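You operate a simulated robot arm through the tools that you are given. There is no shell and no other tool.

The job below is to be done with a simulated two-armed robot. You get a single attempt, and the scene is never put back.

Task
Stand two short sticks in slots 26 and 29 of the green drum.
Fine: load each slot at the red pointer; free the stand to turn it and lock it again before loading.
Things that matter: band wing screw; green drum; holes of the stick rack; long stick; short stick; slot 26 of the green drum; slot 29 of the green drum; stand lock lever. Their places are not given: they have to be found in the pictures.

It is judged by the outcome, as a careful person would: the job done as asked, and still so three seconds after it is handed in. It fails if anything else is knocked over, pushed out of place, dropped, spilled or broken.

Robot
Two 7-joint arms with two-finger parallel grippers on one trunk that stands fixed in place. Base frame: the origin is at the foot of the trunk, x ahead of it, y to its left, z up. Lengths are in m, angles in degrees, forces in N, time in s.
The left shoulder is at [0.02, 0.113, 1.322], the right one opposite. With the tool pointing down near the work surface each hand reaches from about 0.1 to 0.58 m from the base axis, measured 20 degrees to its own side. Payload 1.57 kg a hand.
The tool frame of a hand sits at the grasp point between the pads (the TCP): z along the fingers, y along the line on which they close. The tips reach 0.03 m beyond it. The gripper opens to 0.08 m. The fingers are 0.017 m wide and 0.012 m thick; the gripper's body (0.04 by 0.082 m) begins 0.08 m behind the TCP.
Orientation is that of the tool frame in the base frame, as [roll, pitch, yaw] about the fixed x, y, z axes, in that order (R = Rz(yaw) Ry(pitch) Rx(roll)). With the fingers straight down and closing along the base's y, the tool's x points along the base's -x, its y along +y and its z along -z.

Tools
- The arms move only by the tool apply_moves. It takes "left_deltas", "right_deltas" or both (then of equal length, played together; a hand with none holds still); each is a list of rows, each a list of 6 numbers: the shift along the tool's x, y, z in mm, then the turn, a rotation vector about the tool's x, y, z in degrees. In form: [[tx, ty, tz, wx, wy, wz], ...]. A call has 1 to 20 rows; each row is the pose to reach, as a shift and turn from the pose commanded when the call began, along the tool's axes at that moment. "left_grip" and "right_grip" are, for a hand that has rows, the gripper command, from -1 (shut) to 1 (fully open), values between in proportion, set as the call begins (left out, the last holds). Rows are played at 5 a second. More than 0.05 m and 8.6 degrees between two rows, or a gripper value outside its range, and nothing of the call is played. A pose out of reach is approached as far as the arm can. The call stops where the force on the tool passes 40 N (or 10 N more than at its start, if that is more) or the arm is blocked; 0.2 s more then pass. Each finger travels about 0.045 m/s and halts on what it meets, pressing with about 41 N; the grip force reading is that of the motor and also rises with nothing between the fingers. The clock runs only during rows and for 0.2 s after the last one: add rows that repeat a pose to give the fingers time. The reply holds the time, the measured pose of the TCP, the force on the tool along the base axes, the opening and the grip force, in the units named above and with some noise, with the torque about the TCP (base axes, N m) and any sound that the robot's microphone picked up.
- Cameras (640 x 400 px; columns grow to the right, rows downward): "scene" is now at [0.088, 0.0363, 1.4439]; the picture's right is [0.41, -0.91, 0.00], its down [-0.56, -0.25, -0.79] and it looks along [0.72, 0.33, -0.61] (base axes); focal length 316 px, centre (320, 200). "left" rides on the left gripper at [0.072, 0.007, -0.122] in its tool frame; the picture's right is [-0.09, 1.00, 0.00], its down [-0.84, -0.08, -0.54] and it looks along [-0.54, -0.05, 0.84] (tool axes); focal length 238 px, centre (320, 200). "right" rides on the right gripper at [0.072, -0.007, -0.122] in its tool frame; the picture's right is [0.09, 1.00, 0.00], its down [-0.84, 0.08, -0.54] and it looks along [-0.54, 0.05, 0.84] (tool axes); focal length 238 px, centre (320, 200).
- snapshot(camera): a new picture of that camera. No time passes.
- lift_body(by): slides the trunk up (or, below 0, down) by that many m; the arms and the scene camera ride with it, the base frame stays. It gives what a move gives, with no picture.
- turn_head(pan, tilt): turns the head with the scene camera to pan (to the left, within 80 degrees either way) and tilt (down, from -29 to 69), counted from straight ahead of the robot. It gives what a move gives.
- locate(camera, pixels): for up to 12 pixels [column, row] of the newest picture of that camera ("zoom" is the newest enlarged one), the place [x, y, z] in the base frame of the surface seen there, good to about 0.002 m. No time passes.
- enlarge(camera, box): a new picture of the part [left, top, right, bottom] of that camera's present view, enlarged. No time passes.
- sign_off(): hands the job in; it is judged then, once.

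Unless the task says otherwise, let go and move clear before handing in.

The tools are called after "Request:" as a command line: name --argument value ..., lists and objects as JSON in quotes. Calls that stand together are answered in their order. apply_moves: Moves the arms, as the interface text tells. Its arguments: {"type":"object","properties":{"left_deltas":{"type":"array","items":{"type":"array","items":{"type":"number"}}},"left_grip":{"type":"number"},"right_deltas":{"type":"array","items":{"type":"array","items":{"type":"number"}}},"right_grip":{"type":"number"}},"required":[]} The other tools are called the same way: lift_body (by) slides the trunk up or down; turn_head (pan, tilt) turns the head that bears the scene camera; snapshot (camera) takes a picture; locate (camera, pixels) gives the place of the surface under pixels of a picture; enlarge (camera, box) takes an enlarged picture of a part of a camera's view; sign_off () hands the job in.

At the start:

```text
clock: 0.0
left_position: [0.3721, 0.4239, 1.2354]
left_tcp_rot: [179.9, 0.0, -179.9]
left_contact_force: [0.0, -0.2, 0.2]
left_torque: [0.0, 0.01, 0.01]
left_gripper_width: 0.0802
left_finger_force: 0.1
right_position: [0.4002, 0.0307, 1.1986]
right_tcp_rot: [180.0, 0.0, 180.0]
right_contact_force: [-0.6, 0.1, 0.5]
right_torque: [-0.03, -0.03, 0.0]
right_gripper_width: 0.0801
right_finger_force: 0.1
trunk travel left (down, up): [-0.375, 0.195]
head pan, tilt: [24.5, 37.6]
```

scene: 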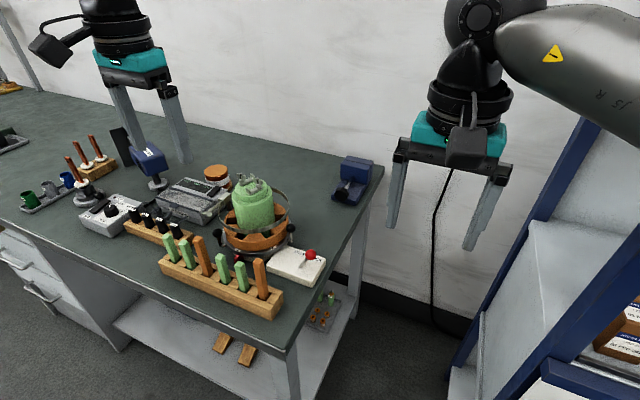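
right: 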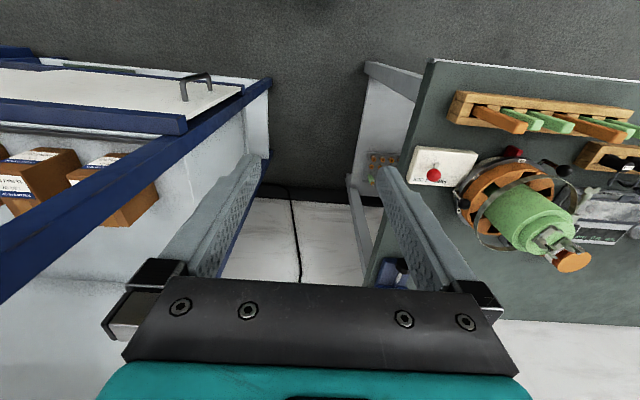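
left: 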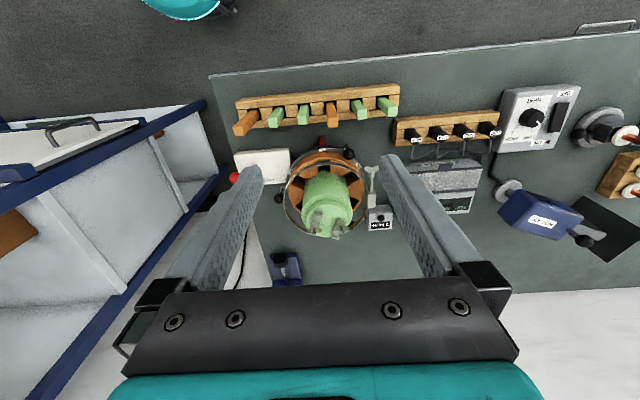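

The scene shows the green drum near pixel (255,210), with a stick rack in front of it around (220,275). I'll enlarge these areas first.

Request:
enlarge --camera "scene" --box '[200, 160, 340, 290]'

Request:
enlarge --camera "scene" --box '[140, 220, 300, 330]'

Request:
enlarge --camera "left" --box '[220, 80, 420, 290]'

Request:
enlarge --camera "right" --box '[400, 80, 640, 290]'

```text
3.08 times, centred on (270, 225) of scene
```

zoom: 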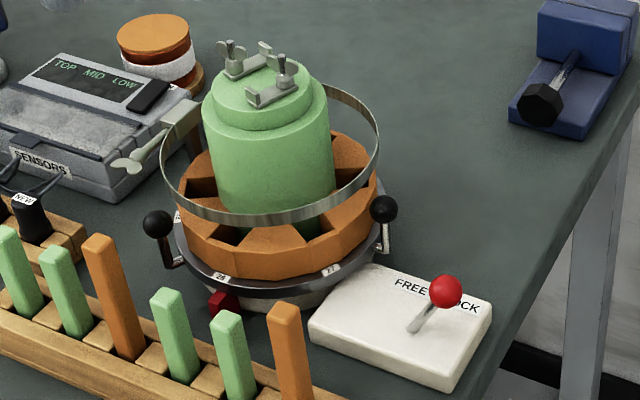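

```text
3.64 times, centred on (220, 275) of scene
```

zoom: 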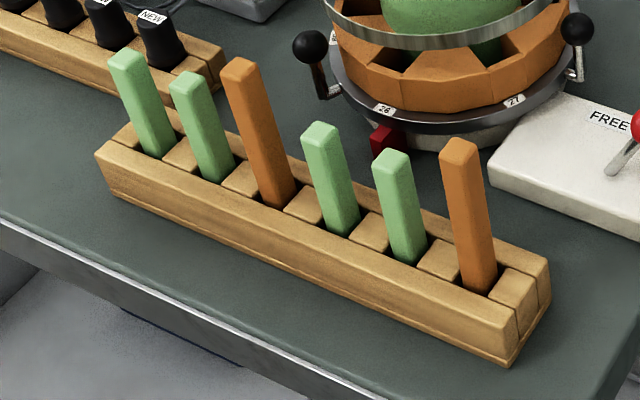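

```text
1.90 times, centred on (320, 185) of left
```

zoom: 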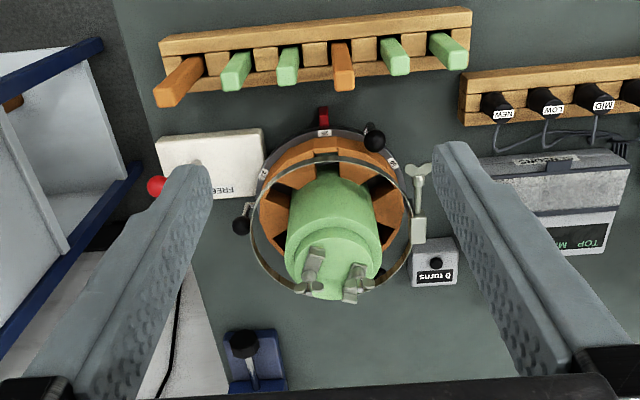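

```text
1.90 times, centred on (520, 185) of right
```

zoom: 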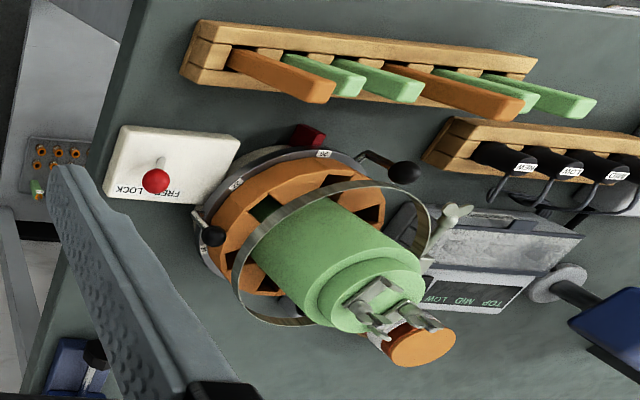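

The zoom shows the orange slotted ring with number tags (26, 27), the red pointer, the FREE/LOCK box with its red knob, and short green and long orange sticks. I'll enlarge further to read them.

Request:
enlarge --camera "scene" --box '[225, 220, 300, 267]'

Request:
enlarge --camera "scene" --box '[262, 235, 332, 290]'

Request:
enlarge --camera "left" --box '[270, 130, 400, 250]'

Request:
enlarge --camera "scene" --box '[210, 160, 300, 220]'

```text
8.51 times, centred on (262, 244) of scene
```

zoom: 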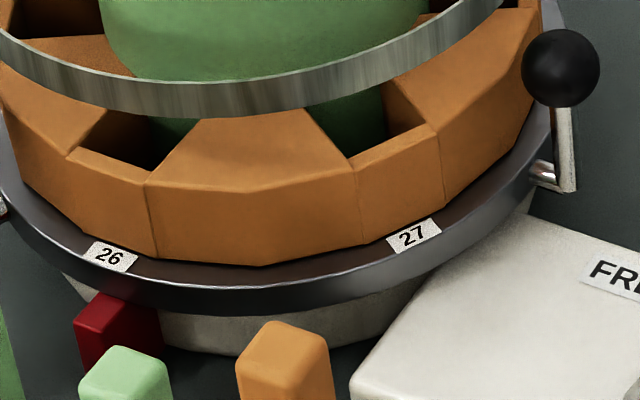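

```text
7.27 times, centred on (297, 262) of scene
```

zoom: 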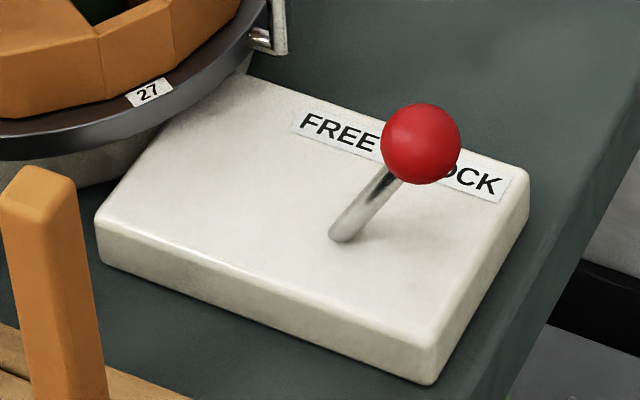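

```text
3.33 times, centred on (335, 190) of left
```

zoom: 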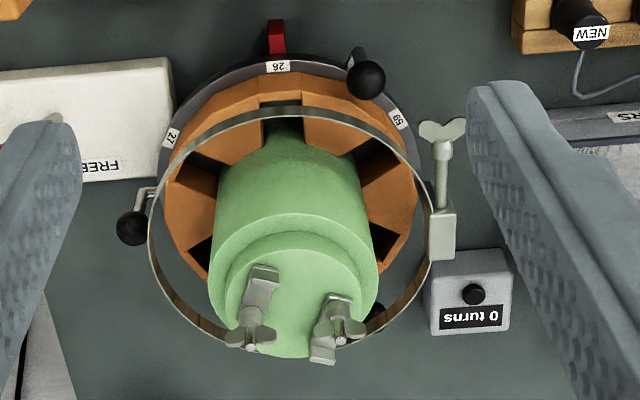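

```text
6.67 times, centred on (255, 190) of scene
```

zoom: 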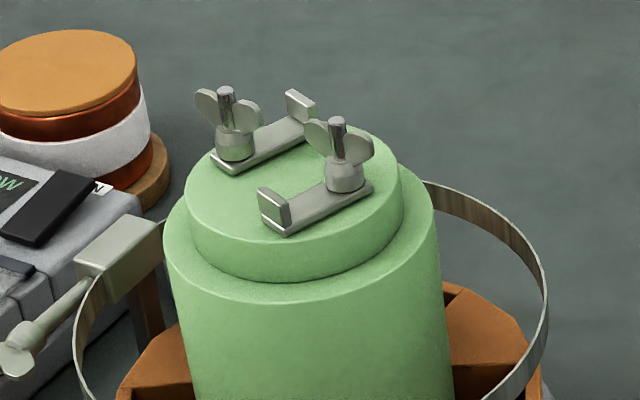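

Tag 26 appears to be at the pointer now, and the tag to its left is unclear. I'll zoom on the tags and measure positions.

Request:
enlarge --camera "left" --box '[335, 145, 375, 175]'

Request:
enlarge --camera "left" --box '[300, 130, 380, 180]'

Request:
locate --camera "left" --pixels '[[319, 150], [320, 141], [353, 165], [287, 170], [346, 153], [280, 197], [372, 168], [366, 200], [318, 163], [280, 160], [385, 217]]'

Request:
locate --camera "scene" --pixels '[[311, 253], [300, 267], [199, 237], [223, 258], [240, 263], [262, 262], [170, 237], [185, 243], [320, 247], [290, 227], [237, 265]]'

```text
13.33 times, centred on (355, 160) of left
```

zoom: 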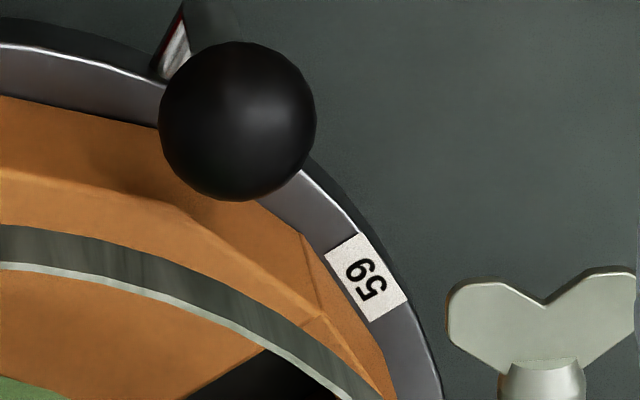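

```text
8.00 times, centred on (340, 155) of left
```

zoom: 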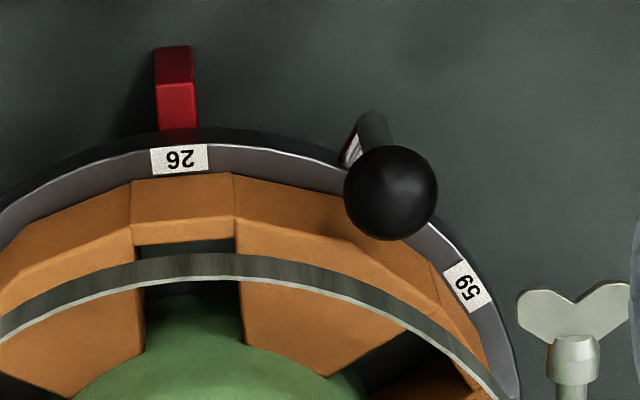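

```text
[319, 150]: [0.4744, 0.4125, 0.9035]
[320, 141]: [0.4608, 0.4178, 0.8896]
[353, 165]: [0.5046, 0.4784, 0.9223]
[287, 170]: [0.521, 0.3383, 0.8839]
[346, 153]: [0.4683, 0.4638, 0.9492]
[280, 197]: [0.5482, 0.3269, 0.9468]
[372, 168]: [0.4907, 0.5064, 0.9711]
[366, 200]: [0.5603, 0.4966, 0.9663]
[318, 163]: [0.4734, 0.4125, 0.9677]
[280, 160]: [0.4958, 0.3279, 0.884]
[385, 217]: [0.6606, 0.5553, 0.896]
```

```text
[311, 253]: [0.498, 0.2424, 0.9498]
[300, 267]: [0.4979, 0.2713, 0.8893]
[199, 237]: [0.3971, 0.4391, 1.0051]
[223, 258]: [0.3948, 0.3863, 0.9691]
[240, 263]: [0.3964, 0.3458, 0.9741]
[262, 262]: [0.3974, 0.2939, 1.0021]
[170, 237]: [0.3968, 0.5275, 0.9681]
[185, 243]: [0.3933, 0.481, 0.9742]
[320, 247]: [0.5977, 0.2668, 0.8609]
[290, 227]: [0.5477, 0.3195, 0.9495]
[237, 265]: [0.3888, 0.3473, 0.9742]
```

The unknown tag could read 25 or 59, so I need better views. First I'll enlarge the right camera's view of the ring's −y side.

Request:
enlarge --camera "right" --box '[460, 140, 560, 210]'

Request:
enlarge --camera "left" --box '[346, 158, 360, 172]'

Request:
enlarge --camera "left" --box '[275, 150, 315, 220]'

```text
5.71 times, centred on (510, 175) of right
```

zoom: 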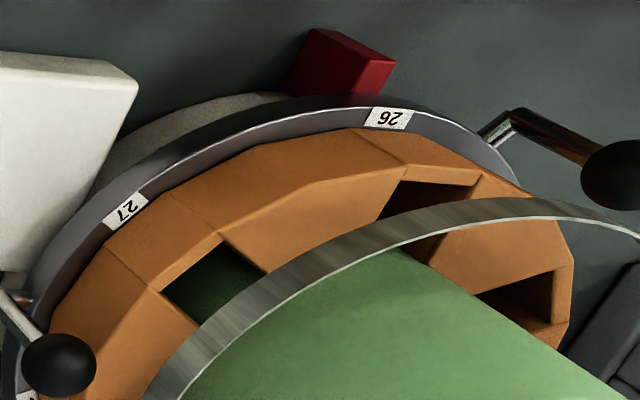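

```text
16.00 times, centred on (353, 165) of left
```

zoom: 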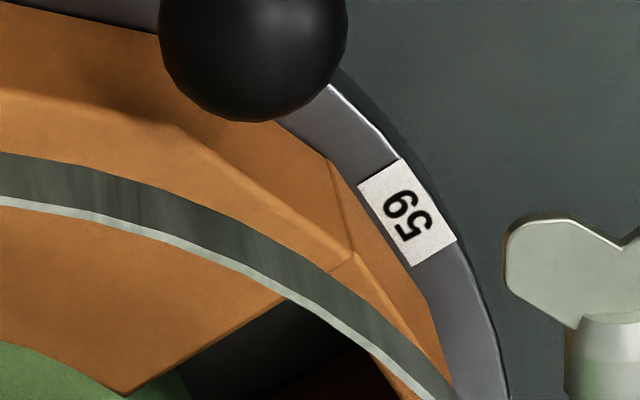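

```text
5.71 times, centred on (295, 185) of left
```

zoom: 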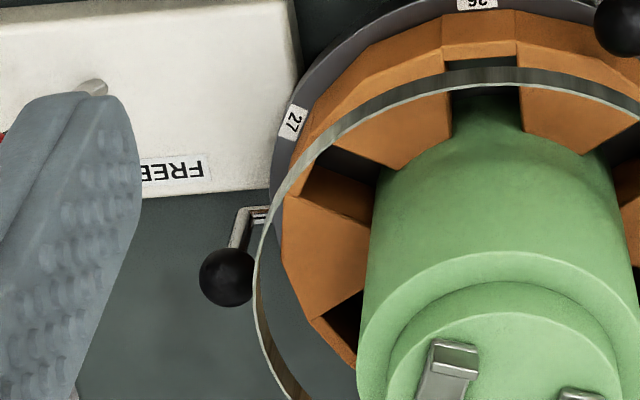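

The left tag reads 59 with its top toward the centre, and 26 sits at the pointer. I need the far-side tags, so I'll check the cabinet's position before moving the right hand for a side view.

Request:
locate --camera "right" --pixels '[[210, 80], [180, 125], [265, 85], [250, 160], [60, 230], [20, 60], [290, 240], [365, 65], [430, 65], [385, 270]]'

Request:
locate --camera "scene" --pixels '[[255, 175], [250, 183], [275, 180], [285, 215], [230, 185], [270, 205], [355, 165], [218, 172], [375, 170], [345, 195], [450, 180], [580, 150]]'

Request:
snapshot --camera "scene"

```text
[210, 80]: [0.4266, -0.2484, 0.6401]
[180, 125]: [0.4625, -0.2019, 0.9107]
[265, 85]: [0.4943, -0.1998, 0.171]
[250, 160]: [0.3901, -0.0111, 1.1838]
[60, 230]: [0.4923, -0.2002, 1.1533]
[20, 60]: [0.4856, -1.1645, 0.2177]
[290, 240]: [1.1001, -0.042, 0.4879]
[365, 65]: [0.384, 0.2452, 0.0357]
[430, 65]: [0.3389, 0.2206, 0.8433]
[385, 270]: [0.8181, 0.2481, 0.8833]
```

```text
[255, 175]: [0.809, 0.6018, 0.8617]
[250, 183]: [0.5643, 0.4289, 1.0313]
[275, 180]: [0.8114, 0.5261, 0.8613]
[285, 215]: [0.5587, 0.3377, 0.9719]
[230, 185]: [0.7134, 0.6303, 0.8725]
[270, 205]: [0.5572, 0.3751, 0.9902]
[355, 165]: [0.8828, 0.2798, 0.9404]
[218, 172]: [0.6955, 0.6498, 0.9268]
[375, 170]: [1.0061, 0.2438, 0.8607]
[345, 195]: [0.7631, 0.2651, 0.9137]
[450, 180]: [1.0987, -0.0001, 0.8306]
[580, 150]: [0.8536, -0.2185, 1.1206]
```

```text
taken
```

scene: 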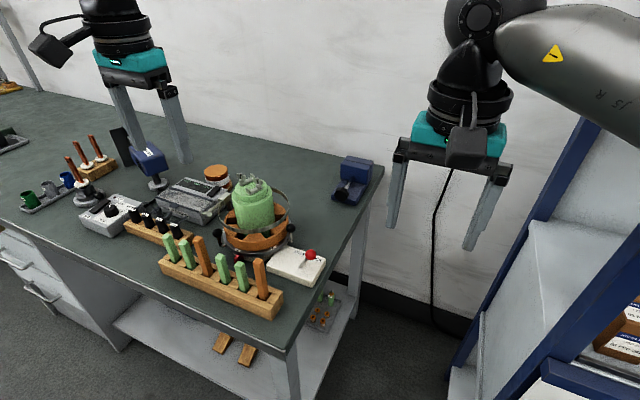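

The cabinet starts at about y<−0.2. I'll move the right hand forward and yaw it by 90° so its camera looks toward +y at the drum's side.

Request:
apply_moves --right_deltas '[[-12, 2, 0, 0, 0, -7.5], [-24, 4, 0, 0, 0, -15], [-36, 6, 0, 0, 0, -22.5], [-48, 8, 0, 0, 0, -30], [-60, 10, 0, 0, 0, -37.5], [-72, 12, 0, 0, 0, -45], [-84, 14, 0, 0, 0, -52.5], [-96, 16, 0, 0, 0, -60], [-108, 18, 0, 0, 0, -67.5], [-120, 20, 0, 0, 0, -75], [-132, 22, 0, 0, 0, -82.5], [-144, 24, 0, 0, 0, -90]]'

Request:
snapshot --camera "right"

Request:
snapshot --camera "scene"

```text
clock: 2.6
left_position: [0.3722, 0.425, 1.2327]
left_tcp_rot: [-179.9, -0.1, -179.9]
left_contact_force: [0.4, 1.3, 0.6]
left_torque: [-0.04, 0.03, -0.01]
left_gripper_width: 0.08
left_finger_force: 0.1
right_position: [0.3496, 0.0173, 1.1956]
right_tcp_rot: [-173.9, -1.0, -97.9]
right_contact_force: [0.5, 1.6, -0.3]
right_torque: [-0.08, -0.04, 0.0]
right_gripper_width: 0.0799
right_finger_force: 0.0
right hand out of reach, approached as far as the arm can: row 7, 8, 9, 10, 11, 12
trunk travel left (down, up): [-0.375, 0.195]
head pan, tilt: [24.5, 37.6]
```

```text
taken
```

right: 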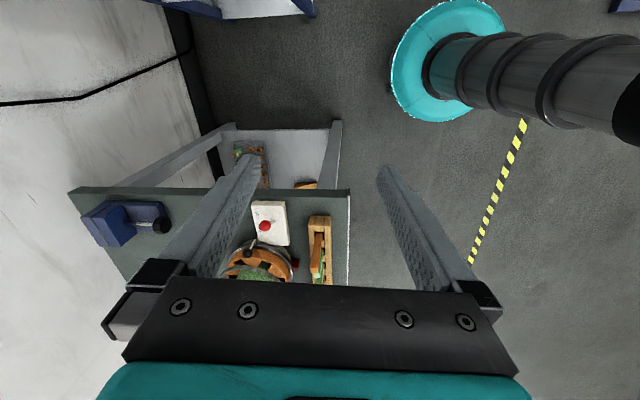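

```text
taken
```

scene: 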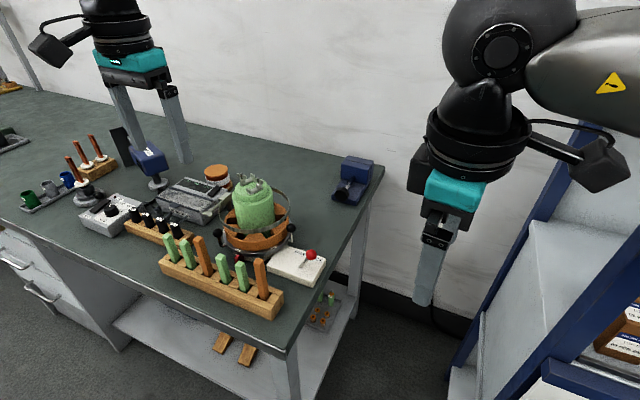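

The right arm hit its reach limit, and the drum is at the bottom of its picture near (260,262), partly behind a finger. I'll tilt the hand so its camera looks more toward +y.

Request:
apply_moves --right_deltas '[[0, 0, 20, 0, -8, 0], [0, 0, 40, 0, -16, 0], [0, 0, 60, 0, -24, 0], [0, 0, 60, 0, -30, 0]]'

Request:
snapshot --camera "right"

```text
clock: 3.6
left_position: [0.3695, 0.4225, 1.2373]
left_tcp_rot: [179.9, 0.3, -179.9]
left_contact_force: [-1.4, 0.2, 0.4]
left_torque: [-0.02, -0.1, 0.0]
left_gripper_width: 0.0801
left_finger_force: 0.1
right_position: [0.3014, 0.0433, 1.1849]
right_tcp_rot: [-171.1, 25.2, -96.9]
right_contact_force: [-1.3, -0.3, 0.1]
right_torque: [-0.01, -0.08, -0.09]
right_gripper_width: 0.0801
right_finger_force: 0.0
right hand out of reach, approached as far as the arm can: row 1, 2, 3, 4
trunk travel left (down, up): [-0.375, 0.195]
head pan, tilt: [24.5, 37.6]
```

```text
taken
```

right: 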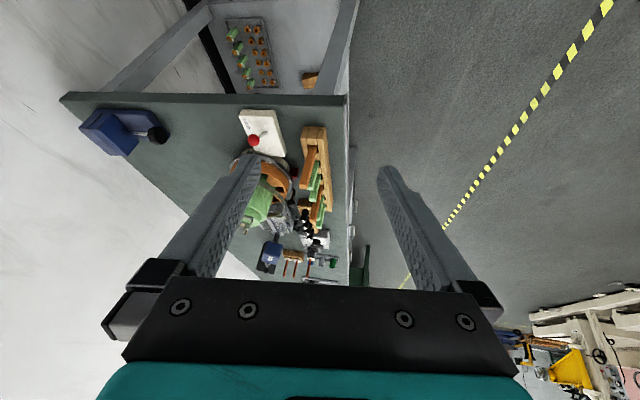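

The view is better, though a finger covers part of the drum. I'll zoom on it.

Request:
enlarge --camera "right" --box '[220, 140, 300, 240]'

```text
4.00 times, centred on (260, 190) of right
```

zoom: 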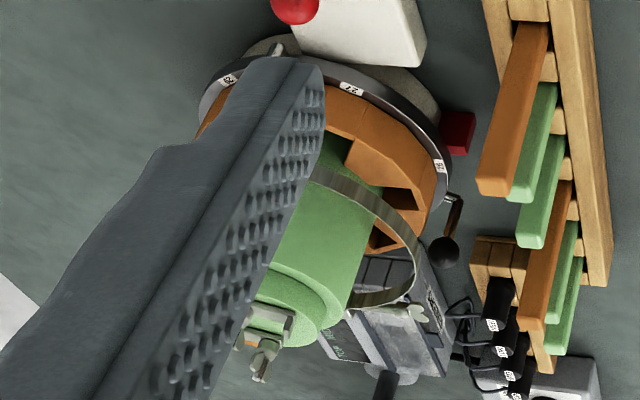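

Another tag is visible near zoom pixel (230,78). I'll enlarge just that.

Request:
enlarge --camera "right" --box '[268, 150, 284, 170]'

Request:
enlarge --camera "right" --box '[234, 145, 260, 172]'

```text
16.00 times, centred on (276, 160) of right
```

zoom: 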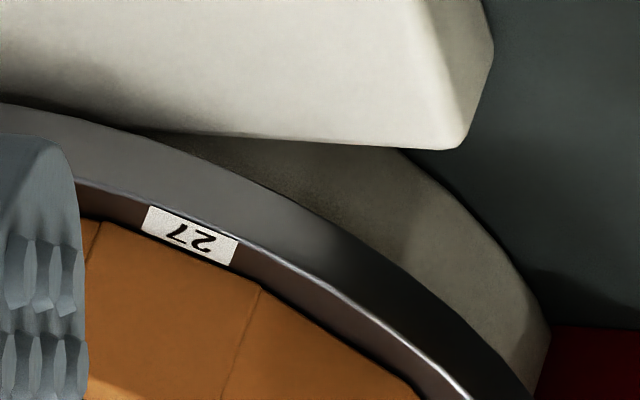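

```text
14.81 times, centred on (247, 158) of right
```

zoom: 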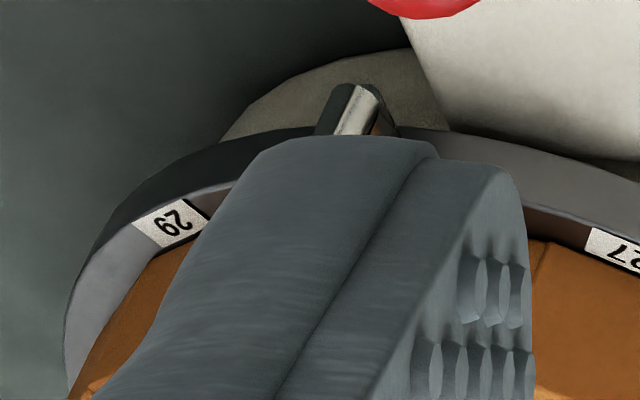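

The far tag reads 29. I'll locate the tags to get the angles.

Request:
locate --camera "zoom" --pixels '[[172, 220], [615, 248], [90, 310], [180, 185], [360, 110]]'

Request:
locate --camera "right" --pixels '[[254, 141], [276, 159], [297, 178], [302, 200], [310, 150]]'

Request:
enlarge --camera "scene" --box '[210, 200, 310, 265]'

```text
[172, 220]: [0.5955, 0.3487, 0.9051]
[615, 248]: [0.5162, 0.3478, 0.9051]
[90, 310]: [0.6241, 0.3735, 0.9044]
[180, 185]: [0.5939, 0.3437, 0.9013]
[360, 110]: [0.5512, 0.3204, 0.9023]
```

```text
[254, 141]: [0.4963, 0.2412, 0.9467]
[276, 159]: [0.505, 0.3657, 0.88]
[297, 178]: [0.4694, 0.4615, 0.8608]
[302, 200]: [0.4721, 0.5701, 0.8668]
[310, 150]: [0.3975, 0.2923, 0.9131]
```

```text
6.15 times, centred on (260, 232) of scene
```

zoom: 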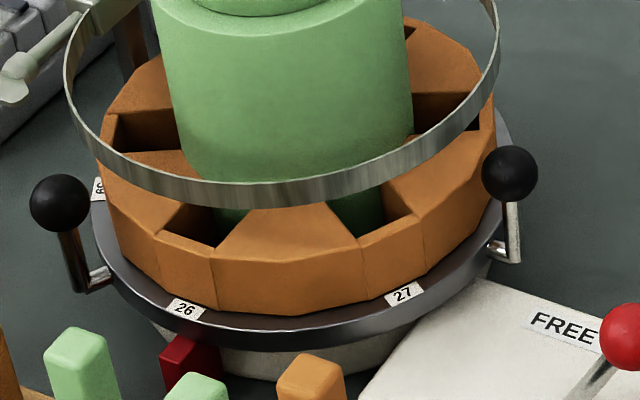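

The tag spacing looks like 60° (six slots). I'll enlarge the far tag further to be sure it reads 29 and not 28.

Request:
enlarge --camera "right" --box '[236, 155, 246, 164]'

Request:
enlarge --camera "right" --box '[240, 125, 290, 170]'

```text
16.00 times, centred on (241, 160) of right
```

zoom: 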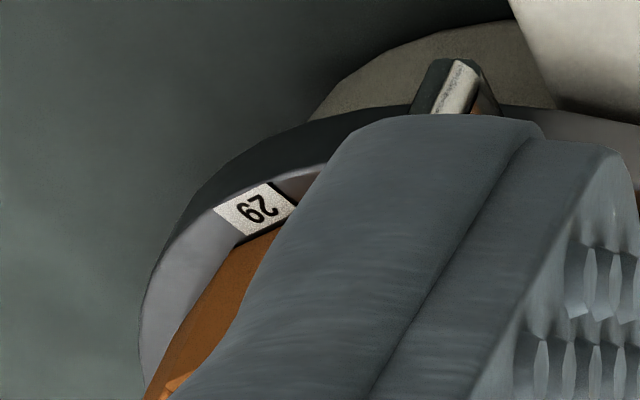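

```text
8.89 times, centred on (265, 148) of right
```

zoom: 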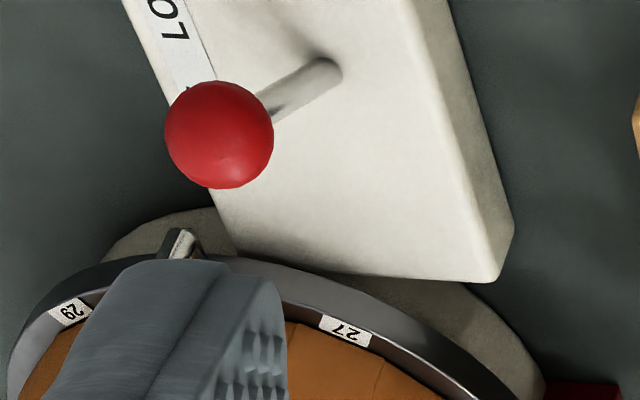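

The tag reads 29, the next slot after 27, so about 120° from 26. The lever leans toward LOCK (knob y≈0.242, foot y≈0.271). I'll return the right arm to a parked pose.

Request:
apply_moves --right_deltas '[[-8, 0, -13, 0, 7.5, 0], [-15, 0, -26, 0, 15, 0], [-22, 0, -39, 0, 22.5, 0], [-30, 0, -52, 0, 30, 0]]'

```text
clock: 4.6
left_position: [0.3719, 0.4249, 1.2331]
left_tcp_rot: [-180.0, 0.0, -179.9]
left_contact_force: [0.3, 0.7, -0.8]
left_torque: [0.01, 0.02, -0.01]
left_gripper_width: 0.0801
left_finger_force: 0.0
right_position: [0.2966, 0.0557, 1.2441]
right_tcp_rot: [-172.1, -4.7, -101.3]
right_contact_force: [-0.5, 0.1, 0.3]
right_torque: [-0.02, 0.02, -0.02]
right_gripper_width: 0.0799
right_finger_force: 0.1
trunk travel left (down, up): [-0.375, 0.195]
head pan, tilt: [24.5, 37.6]
```

The right hand is nearly upright again at (0.297,0.056). I'll yaw it back and park it further to the right.

Request:
apply_moves --right_deltas '[[8, -3, 0, 0, 0, 8], [16, -6, 0, 0, 0, 16], [24, -9, 0, 0, 0, 24], [32, -12, 0, 0, 0, 32], [40, -15, 0, 0, 0, 40], [48, -18, 0, 0, 0, 48], [56, -21, 0, 0, 0, 56], [64, -24, 0, 0, 0, 64], [72, -27, 0, 0, 0, 72], [80, -30, 0, 0, 0, 78]]'

Request:
snapshot --camera "scene"

```text
clock: 6.8
left_position: [0.372, 0.4246, 1.2337]
left_tcp_rot: [-180.0, 0.0, -179.9]
left_contact_force: [0.4, -0.1, 0.6]
left_torque: [0.0, 0.0, -0.01]
left_gripper_width: 0.0802
left_finger_force: 0.0
right_position: [0.3103, -0.0295, 1.2524]
right_tcp_rot: [-174.0, 6.8, -178.7]
right_contact_force: [-0.4, -0.8, 0.2]
right_torque: [-0.01, 0.04, 0.02]
right_gripper_width: 0.0799
right_finger_force: 0.1
trunk travel left (down, up): [-0.375, 0.195]
head pan, tilt: [24.5, 37.6]
```

```text
taken
```

scene: 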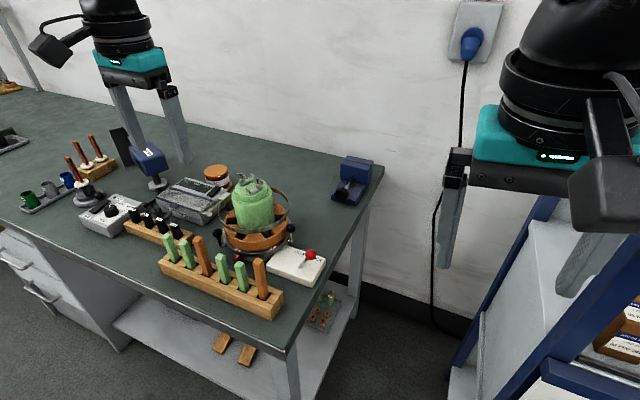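

The right arm is parked clear. Next I'll bring the left hand lower and slightly forward for a close view of slot 26 and the rack.

Request:
apply_moves --left_deltas '[[-10, 0, 30, 0, 0, 0], [-20, -5, 60, 0, 0, 0], [-30, -10, 90, 0, 0, 0], [-30, -10, 110, 0, 0, 0]]'

Request:
snapshot --camera "left"

Request:
snapshot --camera "scene"

```text
clock: 7.8
left_position: [0.401, 0.4154, 1.1231]
left_tcp_rot: [-180.0, 0.1, -180.0]
left_contact_force: [0.0, 0.1, 0.5]
left_torque: [0.02, -0.02, 0.0]
left_gripper_width: 0.0801
left_finger_force: 0.1
right_position: [0.3103, -0.0301, 1.2512]
right_tcp_rot: [-174.0, 6.7, -178.6]
right_contact_force: [-0.3, 0.1, 0.4]
right_torque: [0.04, -0.01, -0.01]
right_gripper_width: 0.0799
right_finger_force: 0.0
trunk travel left (down, up): [-0.375, 0.195]
head pan, tilt: [24.5, 37.6]
```

```text
taken
```

left: 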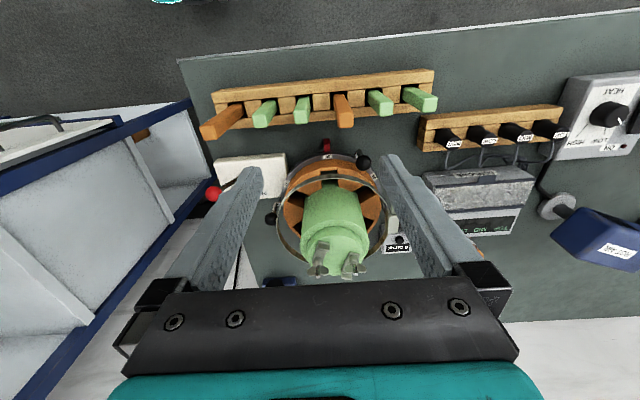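

```text
taken
```

scene: 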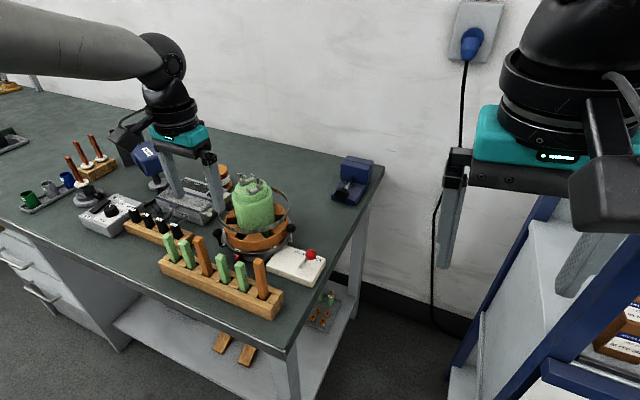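

The left camera now sees the drum between the fingers. I'll enlarge it and the rack and locate key points.

Request:
enlarge --camera "left" --box '[260, 130, 400, 225]'

Request:
enlarge --camera "left" --box '[295, 150, 365, 195]'

Request:
enlarge --camera "left" --box '[195, 60, 445, 150]'

```text
4.21 times, centred on (330, 178) of left
```

zoom: 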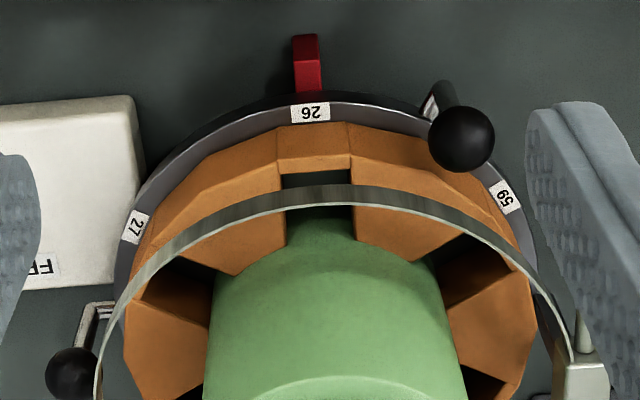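

```text
8.89 times, centred on (330, 172) of left
```

zoom: 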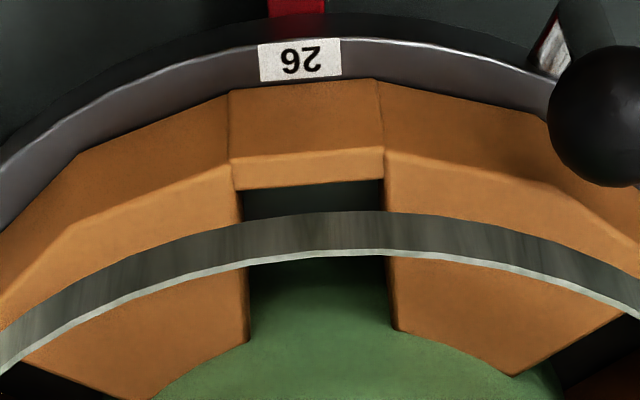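

```text
2.56 times, centred on (320, 105) of left
```

zoom: 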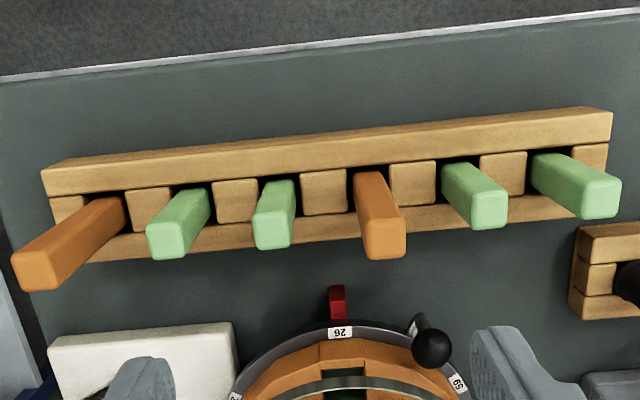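

I'll measure the pocket edges, band and drum surface, plus the rack and stick tops.

Request:
locate --camera "left" --pixels '[[321, 168.5], [336, 168], [329, 169], [320.8, 186], [339, 185], [327.7, 156.7], [330, 176], [330, 190], [310, 185], [350, 183], [330, 230], [330, 170.8]]'

Request:
enlarge --camera "left" --box '[235, 75, 365, 145]'

Request:
enlarge --camera "left" --box '[270, 200, 400, 285]'

```text
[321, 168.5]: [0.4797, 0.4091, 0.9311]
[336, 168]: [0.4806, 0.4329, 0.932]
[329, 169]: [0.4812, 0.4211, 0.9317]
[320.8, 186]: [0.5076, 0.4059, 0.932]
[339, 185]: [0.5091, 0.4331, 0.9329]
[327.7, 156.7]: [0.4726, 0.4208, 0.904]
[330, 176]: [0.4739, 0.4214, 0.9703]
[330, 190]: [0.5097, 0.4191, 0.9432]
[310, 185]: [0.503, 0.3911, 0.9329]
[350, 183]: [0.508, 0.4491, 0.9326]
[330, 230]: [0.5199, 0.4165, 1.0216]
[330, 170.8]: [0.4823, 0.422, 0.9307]
```

```text
4.92 times, centred on (300, 110) of left
```

zoom: 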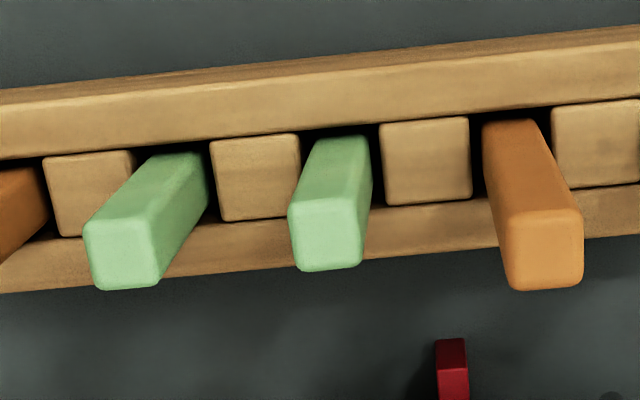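

```text
4.71 times, centred on (335, 242) of left
```

zoom: 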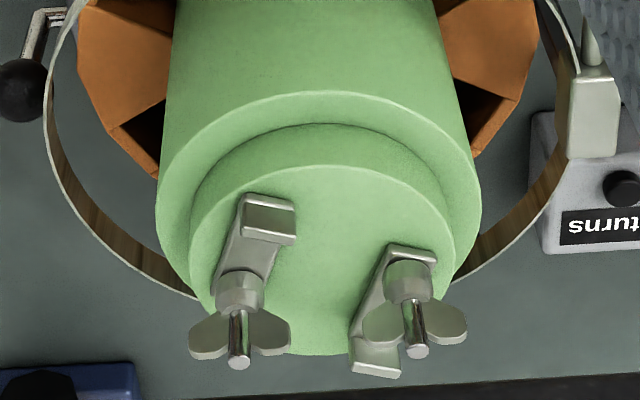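

The pocket at 26 spans about x 0.483–0.508 and y 0.408–0.433, with its top at z≈0.932; the band is at x≈0.474 and z≈0.97. Next I'll measure the sticks.

Request:
locate --camera "left" --pixels '[[301.4, 118.5], [304.5, 95], [304.1, 104], [259.8, 121], [270.5, 108], [294.8, 116], [308, 114.5], [301, 122.5], [287, 103], [287, 116], [342, 121], [386.4, 108]]'

Request:
enlarge --camera "left" --box '[280, 80, 330, 130]'

```text
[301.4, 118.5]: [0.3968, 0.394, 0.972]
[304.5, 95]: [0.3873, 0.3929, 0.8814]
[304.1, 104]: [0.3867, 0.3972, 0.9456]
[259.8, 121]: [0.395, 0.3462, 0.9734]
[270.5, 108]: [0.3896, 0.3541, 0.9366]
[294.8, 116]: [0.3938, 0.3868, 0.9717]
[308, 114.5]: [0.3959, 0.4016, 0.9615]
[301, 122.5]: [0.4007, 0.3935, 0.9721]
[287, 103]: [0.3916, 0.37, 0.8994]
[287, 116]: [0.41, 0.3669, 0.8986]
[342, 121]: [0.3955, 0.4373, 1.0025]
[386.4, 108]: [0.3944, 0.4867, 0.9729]
```

```text
8.00 times, centred on (305, 105) of left
```

zoom: 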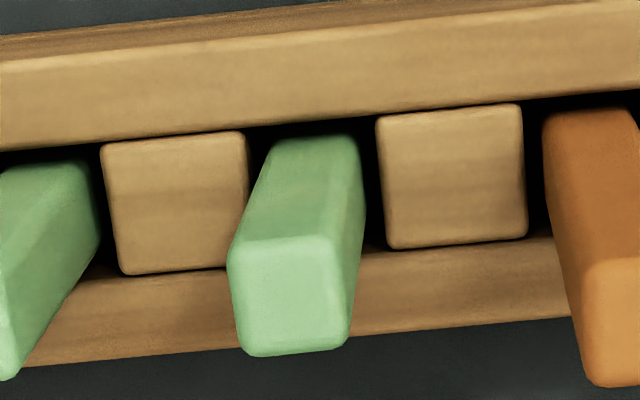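

The short sticks have tops at z≈0.973, about 15 mm square, at y≈0.346, 0.394, 0.487 and 0.53; the rack top is at z≈0.899. I'll test the left arm's reach above slot 26 while empty.

Request:
apply_moves --left_deltas '[[-25, 0, 0, 0, 0, 0], [-50, 2, 0, 0, 0, 0], [-75, 4, 0, 0, 0, 0], [-95, 5, 0, 0, 0, 0], [-95, 5, 0, 0, 0, 0]]'

Request:
snapshot --camera "left"

```text
clock: 9.0
left_position: [0.497, 0.4185, 1.1254]
left_tcp_rot: [-179.9, -0.1, -180.0]
left_contact_force: [0.4, -0.3, 0.0]
left_torque: [-0.01, -0.01, 0.0]
left_gripper_width: 0.0801
left_finger_force: 0.0
right_position: [0.31, -0.0294, 1.2517]
right_tcp_rot: [-173.9, 6.7, -178.6]
right_contact_force: [-0.3, 0.2, 0.2]
right_torque: [0.0, -0.03, -0.03]
right_gripper_width: 0.08
right_finger_force: 0.0
trunk travel left (down, up): [-0.375, 0.195]
head pan, tilt: [24.5, 37.6]
```

```text
taken
```

left: 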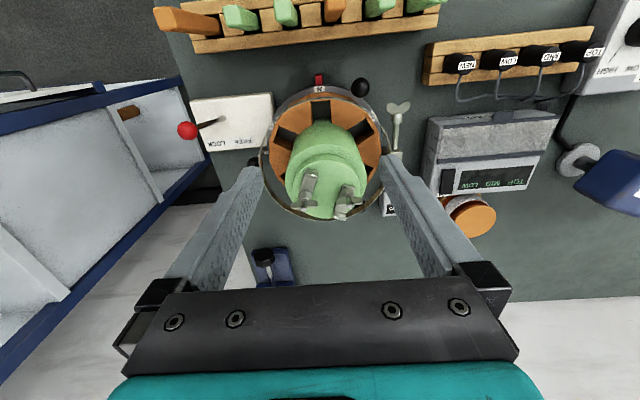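

It reaches, and this is a good overhead view. I'll zoom for the slot, the handles and the band geometry.

Request:
enlarge --camera "left" --box '[250, 65, 420, 225]'

Request:
locate --camera "left" --pixels '[[319, 81], [313, 101], [329, 101], [320, 96], [361, 87], [320, 112], [320, 120], [342, 215], [307, 207], [187, 131], [205, 124], [325, 190]]'

Request:
enlarge --camera "left" --box '[295, 80, 375, 140]'

Request:
enlarge --camera "left" --box '[170, 90, 290, 190]'

```text
2.50 times, centred on (335, 145) of left
```

zoom: 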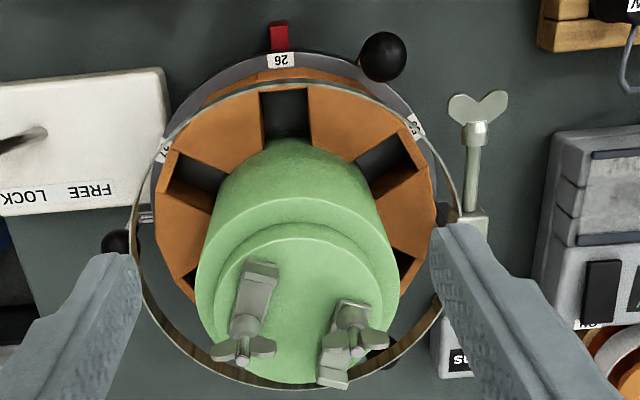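

```text
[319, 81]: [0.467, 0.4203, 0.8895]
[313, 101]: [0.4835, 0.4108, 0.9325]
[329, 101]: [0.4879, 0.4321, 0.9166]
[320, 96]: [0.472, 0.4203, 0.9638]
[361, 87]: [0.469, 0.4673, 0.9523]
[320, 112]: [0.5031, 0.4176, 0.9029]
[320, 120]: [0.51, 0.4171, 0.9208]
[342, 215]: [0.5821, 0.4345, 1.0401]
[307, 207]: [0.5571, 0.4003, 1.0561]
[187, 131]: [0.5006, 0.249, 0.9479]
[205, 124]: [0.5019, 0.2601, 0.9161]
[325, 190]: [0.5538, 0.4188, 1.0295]
```

```text
6.67 times, centred on (335, 110) of left
```

zoom: 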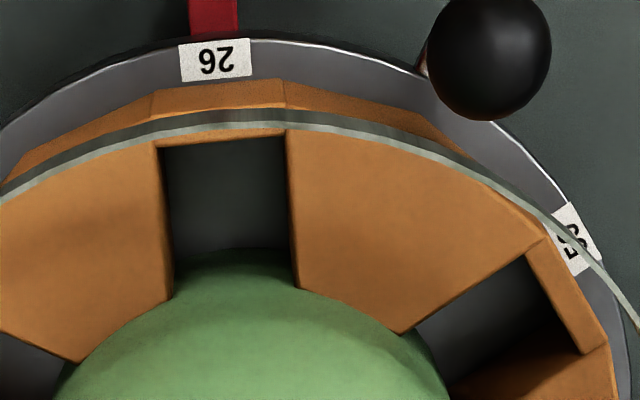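

```text
4.00 times, centred on (230, 140) of left
```

zoom: 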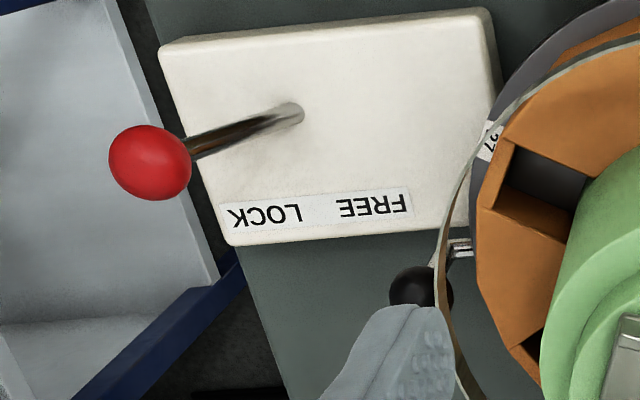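

Pocket 26 measures x≈0.484–0.509 and y≈0.41–0.432, with its floor at z≈0.903. I'll pick the short stick at (0.397,0.394), starting with the gripper part-open above it.

Request:
apply_moves --left_deltas '[[35, -8, 0, 0, 0, 0], [70, -16, 0, 0, 0, 0], [101, -24.5, 0, 0, 0, 0], [101, -24.5, 35, 0, 0, 0], [101, -24.5, 60, 0, 0, 0], [101, -24.5, 60, 0, 0, 0]]' --left_grip -0.15

Request:
snapshot --camera "left"

Request:
snapshot --camera "scene"

Request:
enlarge --camera "scene" --box '[150, 180, 310, 310]'

Request:
enlarge --camera "left" --box '[220, 60, 420, 200]'

```text
clock: 10.4
left_position: [0.3951, 0.3954, 1.065]
left_tcp_rot: [179.9, 0.0, -179.8]
left_contact_force: [0.1, 0.2, -0.7]
left_torque: [0.02, 0.03, 0.01]
left_gripper_width: 0.0341
left_finger_force: 0.0
right_position: [0.3115, -0.0291, 1.2523]
right_tcp_rot: [-174.1, 6.7, -178.6]
right_contact_force: [-0.3, 0.1, 0.3]
right_torque: [0.05, -0.02, -0.03]
right_gripper_width: 0.0797
right_finger_force: 0.1
trunk travel left (down, up): [-0.375, 0.195]
head pan, tilt: [24.5, 37.6]
```

```text
taken
```

left: 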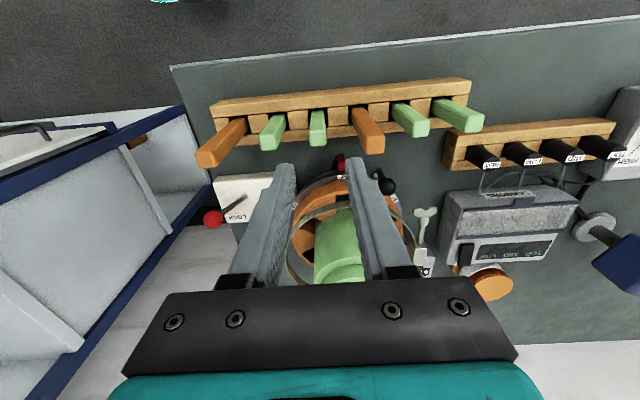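

```text
taken
```

scene: 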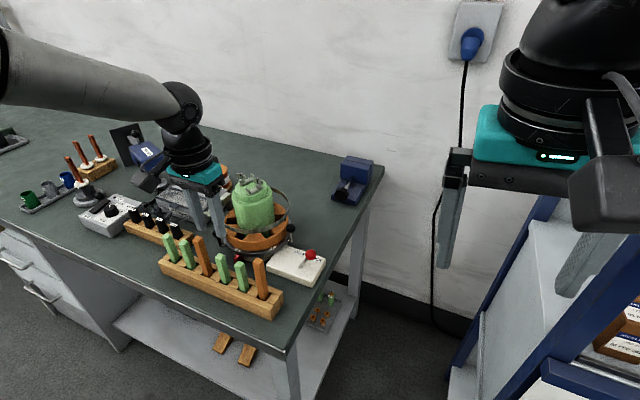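

```text
3.08 times, centred on (230, 245) of scene
```

zoom: 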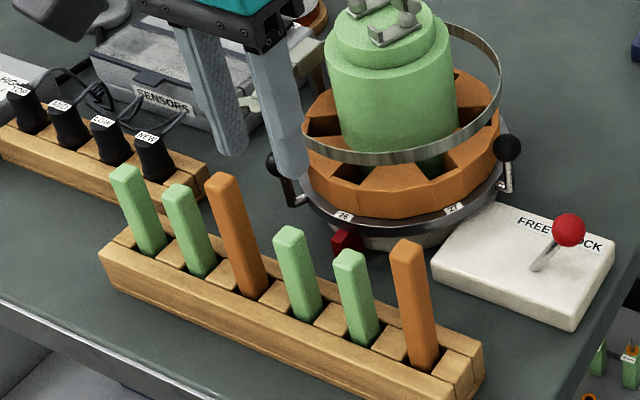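

```text
2.86 times, centred on (320, 130) of left
```

zoom: 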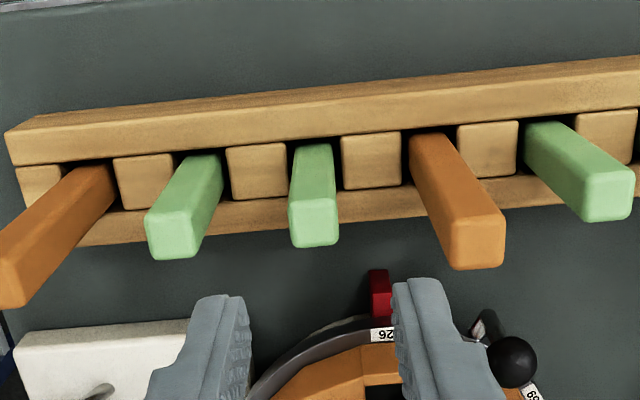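

The hand is above the rack, and perspective makes the tips look further forward. I'll re-locate the stick A top and its neighbours from this nearer view.

Request:
locate --camera "zoom" --pixels '[[316, 222], [292, 222], [334, 220], [314, 242], [315, 202], [176, 236], [475, 245], [315, 160], [450, 245], [610, 200]]'

Request:
locate --camera "left" --pixels '[[290, 168], [353, 162]]'

```text
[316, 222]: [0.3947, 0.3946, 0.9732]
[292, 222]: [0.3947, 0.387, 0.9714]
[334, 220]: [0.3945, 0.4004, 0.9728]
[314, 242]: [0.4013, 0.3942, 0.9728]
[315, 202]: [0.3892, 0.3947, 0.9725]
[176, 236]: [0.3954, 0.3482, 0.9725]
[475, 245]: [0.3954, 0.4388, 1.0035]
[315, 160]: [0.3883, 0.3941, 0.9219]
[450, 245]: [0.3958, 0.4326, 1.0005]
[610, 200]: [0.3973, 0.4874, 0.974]
```

```text
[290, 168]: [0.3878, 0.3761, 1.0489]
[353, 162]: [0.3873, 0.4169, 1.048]
```

Stick A is centred at (0.3955,0.3943) and the fingers straddle it with clearance. I'll descend, then close.

Request:
apply_moves --left_deltas '[[0, -1, 25, 0, 0, 0], [0, -1, 50, 0, 0, 0], [0, -1, 75, 0, 0, 0], [0, -1, 95, 0, 0, 0], [0, -1, 105, 0, 0, 0], [0, -1, 105, 0, 0, 0]]'

Request:
enlarge --camera "scene" --box '[150, 180, 310, 310]'

```text
clock: 11.8
left_position: [0.3959, 0.3947, 0.9593]
left_tcp_rot: [180.0, 0.1, -180.0]
left_contact_force: [-0.3, 0.5, 0.1]
left_torque: [-0.01, 0.01, 0.01]
left_gripper_width: 0.0339
left_finger_force: 0.0
right_position: [0.3106, -0.0292, 1.2516]
right_tcp_rot: [-174.0, 6.8, -178.6]
right_contact_force: [-0.3, -0.1, -0.5]
right_torque: [0.01, 0.0, -0.01]
right_gripper_width: 0.0802
right_finger_force: 0.0
trunk travel left (down, up): [-0.375, 0.195]
head pan, tilt: [24.5, 37.6]
```

```text
3.08 times, centred on (230, 245) of scene
```

zoom: 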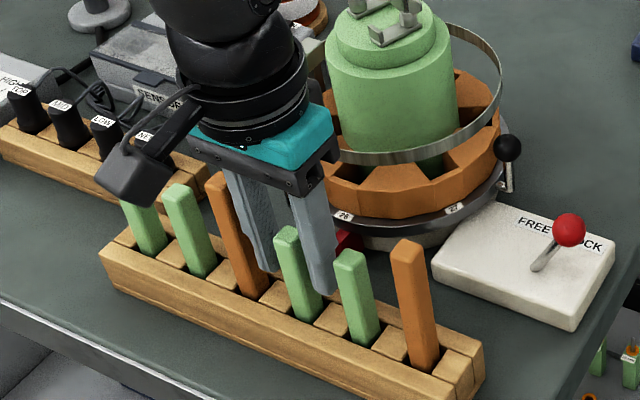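

The fingers straddle the stick without contact. I'll close, wait, then lift a little to check the grip.

Request:
apply_moves --left_deltas '[[0, 0, 0, 0, 0, 0], [0, 0, 0, 0, 0, 0], [0, 0, 0, 0, 0, 0], [0, 0, 0, 0, 0, 0]]' --left_grip -1

Request:
apply_moves --left_deltas '[[0, 0, -15, 0, 0, 0], [0, 0, -30, 0, 0, 0], [0, 0, -60, 0, 0, 0], [0, 0, -90, 0, 0, 0], [0, 0, -130, 0, 0, 0], [0, 0, -130, 0, 0, 0]]'

Request:
snapshot --camera "left"

Request:
snapshot --camera "scene"

```text
clock: 12.8
left_position: [0.3967, 0.3933, 0.9594]
left_tcp_rot: [-179.9, 0.0, -179.9]
left_contact_force: [0.2, 0.5, 0.3]
left_torque: [0.0, 0.03, 0.02]
left_gripper_width: 0.0153
left_finger_force: 30.8
right_position: [0.3088, -0.0299, 1.2518]
right_tcp_rot: [-174.0, 6.7, -178.7]
right_contact_force: [0.3, 0.5, 0.2]
right_torque: [-0.01, -0.01, -0.01]
right_gripper_width: 0.0796
right_finger_force: 0.0
trunk travel left (down, up): [-0.375, 0.195]
head pan, tilt: [24.5, 37.6]
```

```text
clock: 14.2
left_position: [0.3963, 0.3939, 1.0879]
left_tcp_rot: [-180.0, 0.0, -180.0]
left_contact_force: [0.7, 0.4, 0.9]
left_torque: [-0.01, -0.04, 0.02]
left_gripper_width: 0.0151
left_finger_force: 31.6
right_position: [0.3111, -0.0294, 1.252]
right_tcp_rot: [-174.0, 6.7, -178.6]
right_contact_force: [0.5, -0.5, -0.8]
right_torque: [-0.02, 0.0, 0.02]
right_gripper_width: 0.0798
right_finger_force: 0.1
trunk travel left (down, up): [-0.375, 0.195]
head pan, tilt: [24.5, 37.6]
```

```text
taken
```

left: 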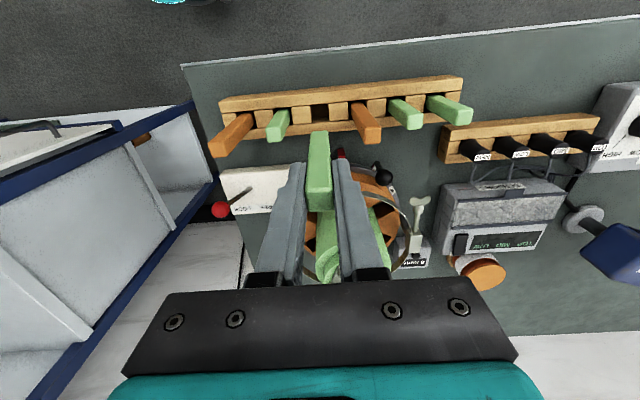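

```text
taken
```

scene: 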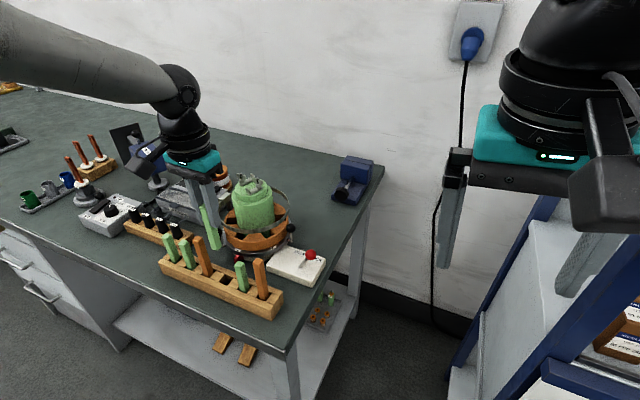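

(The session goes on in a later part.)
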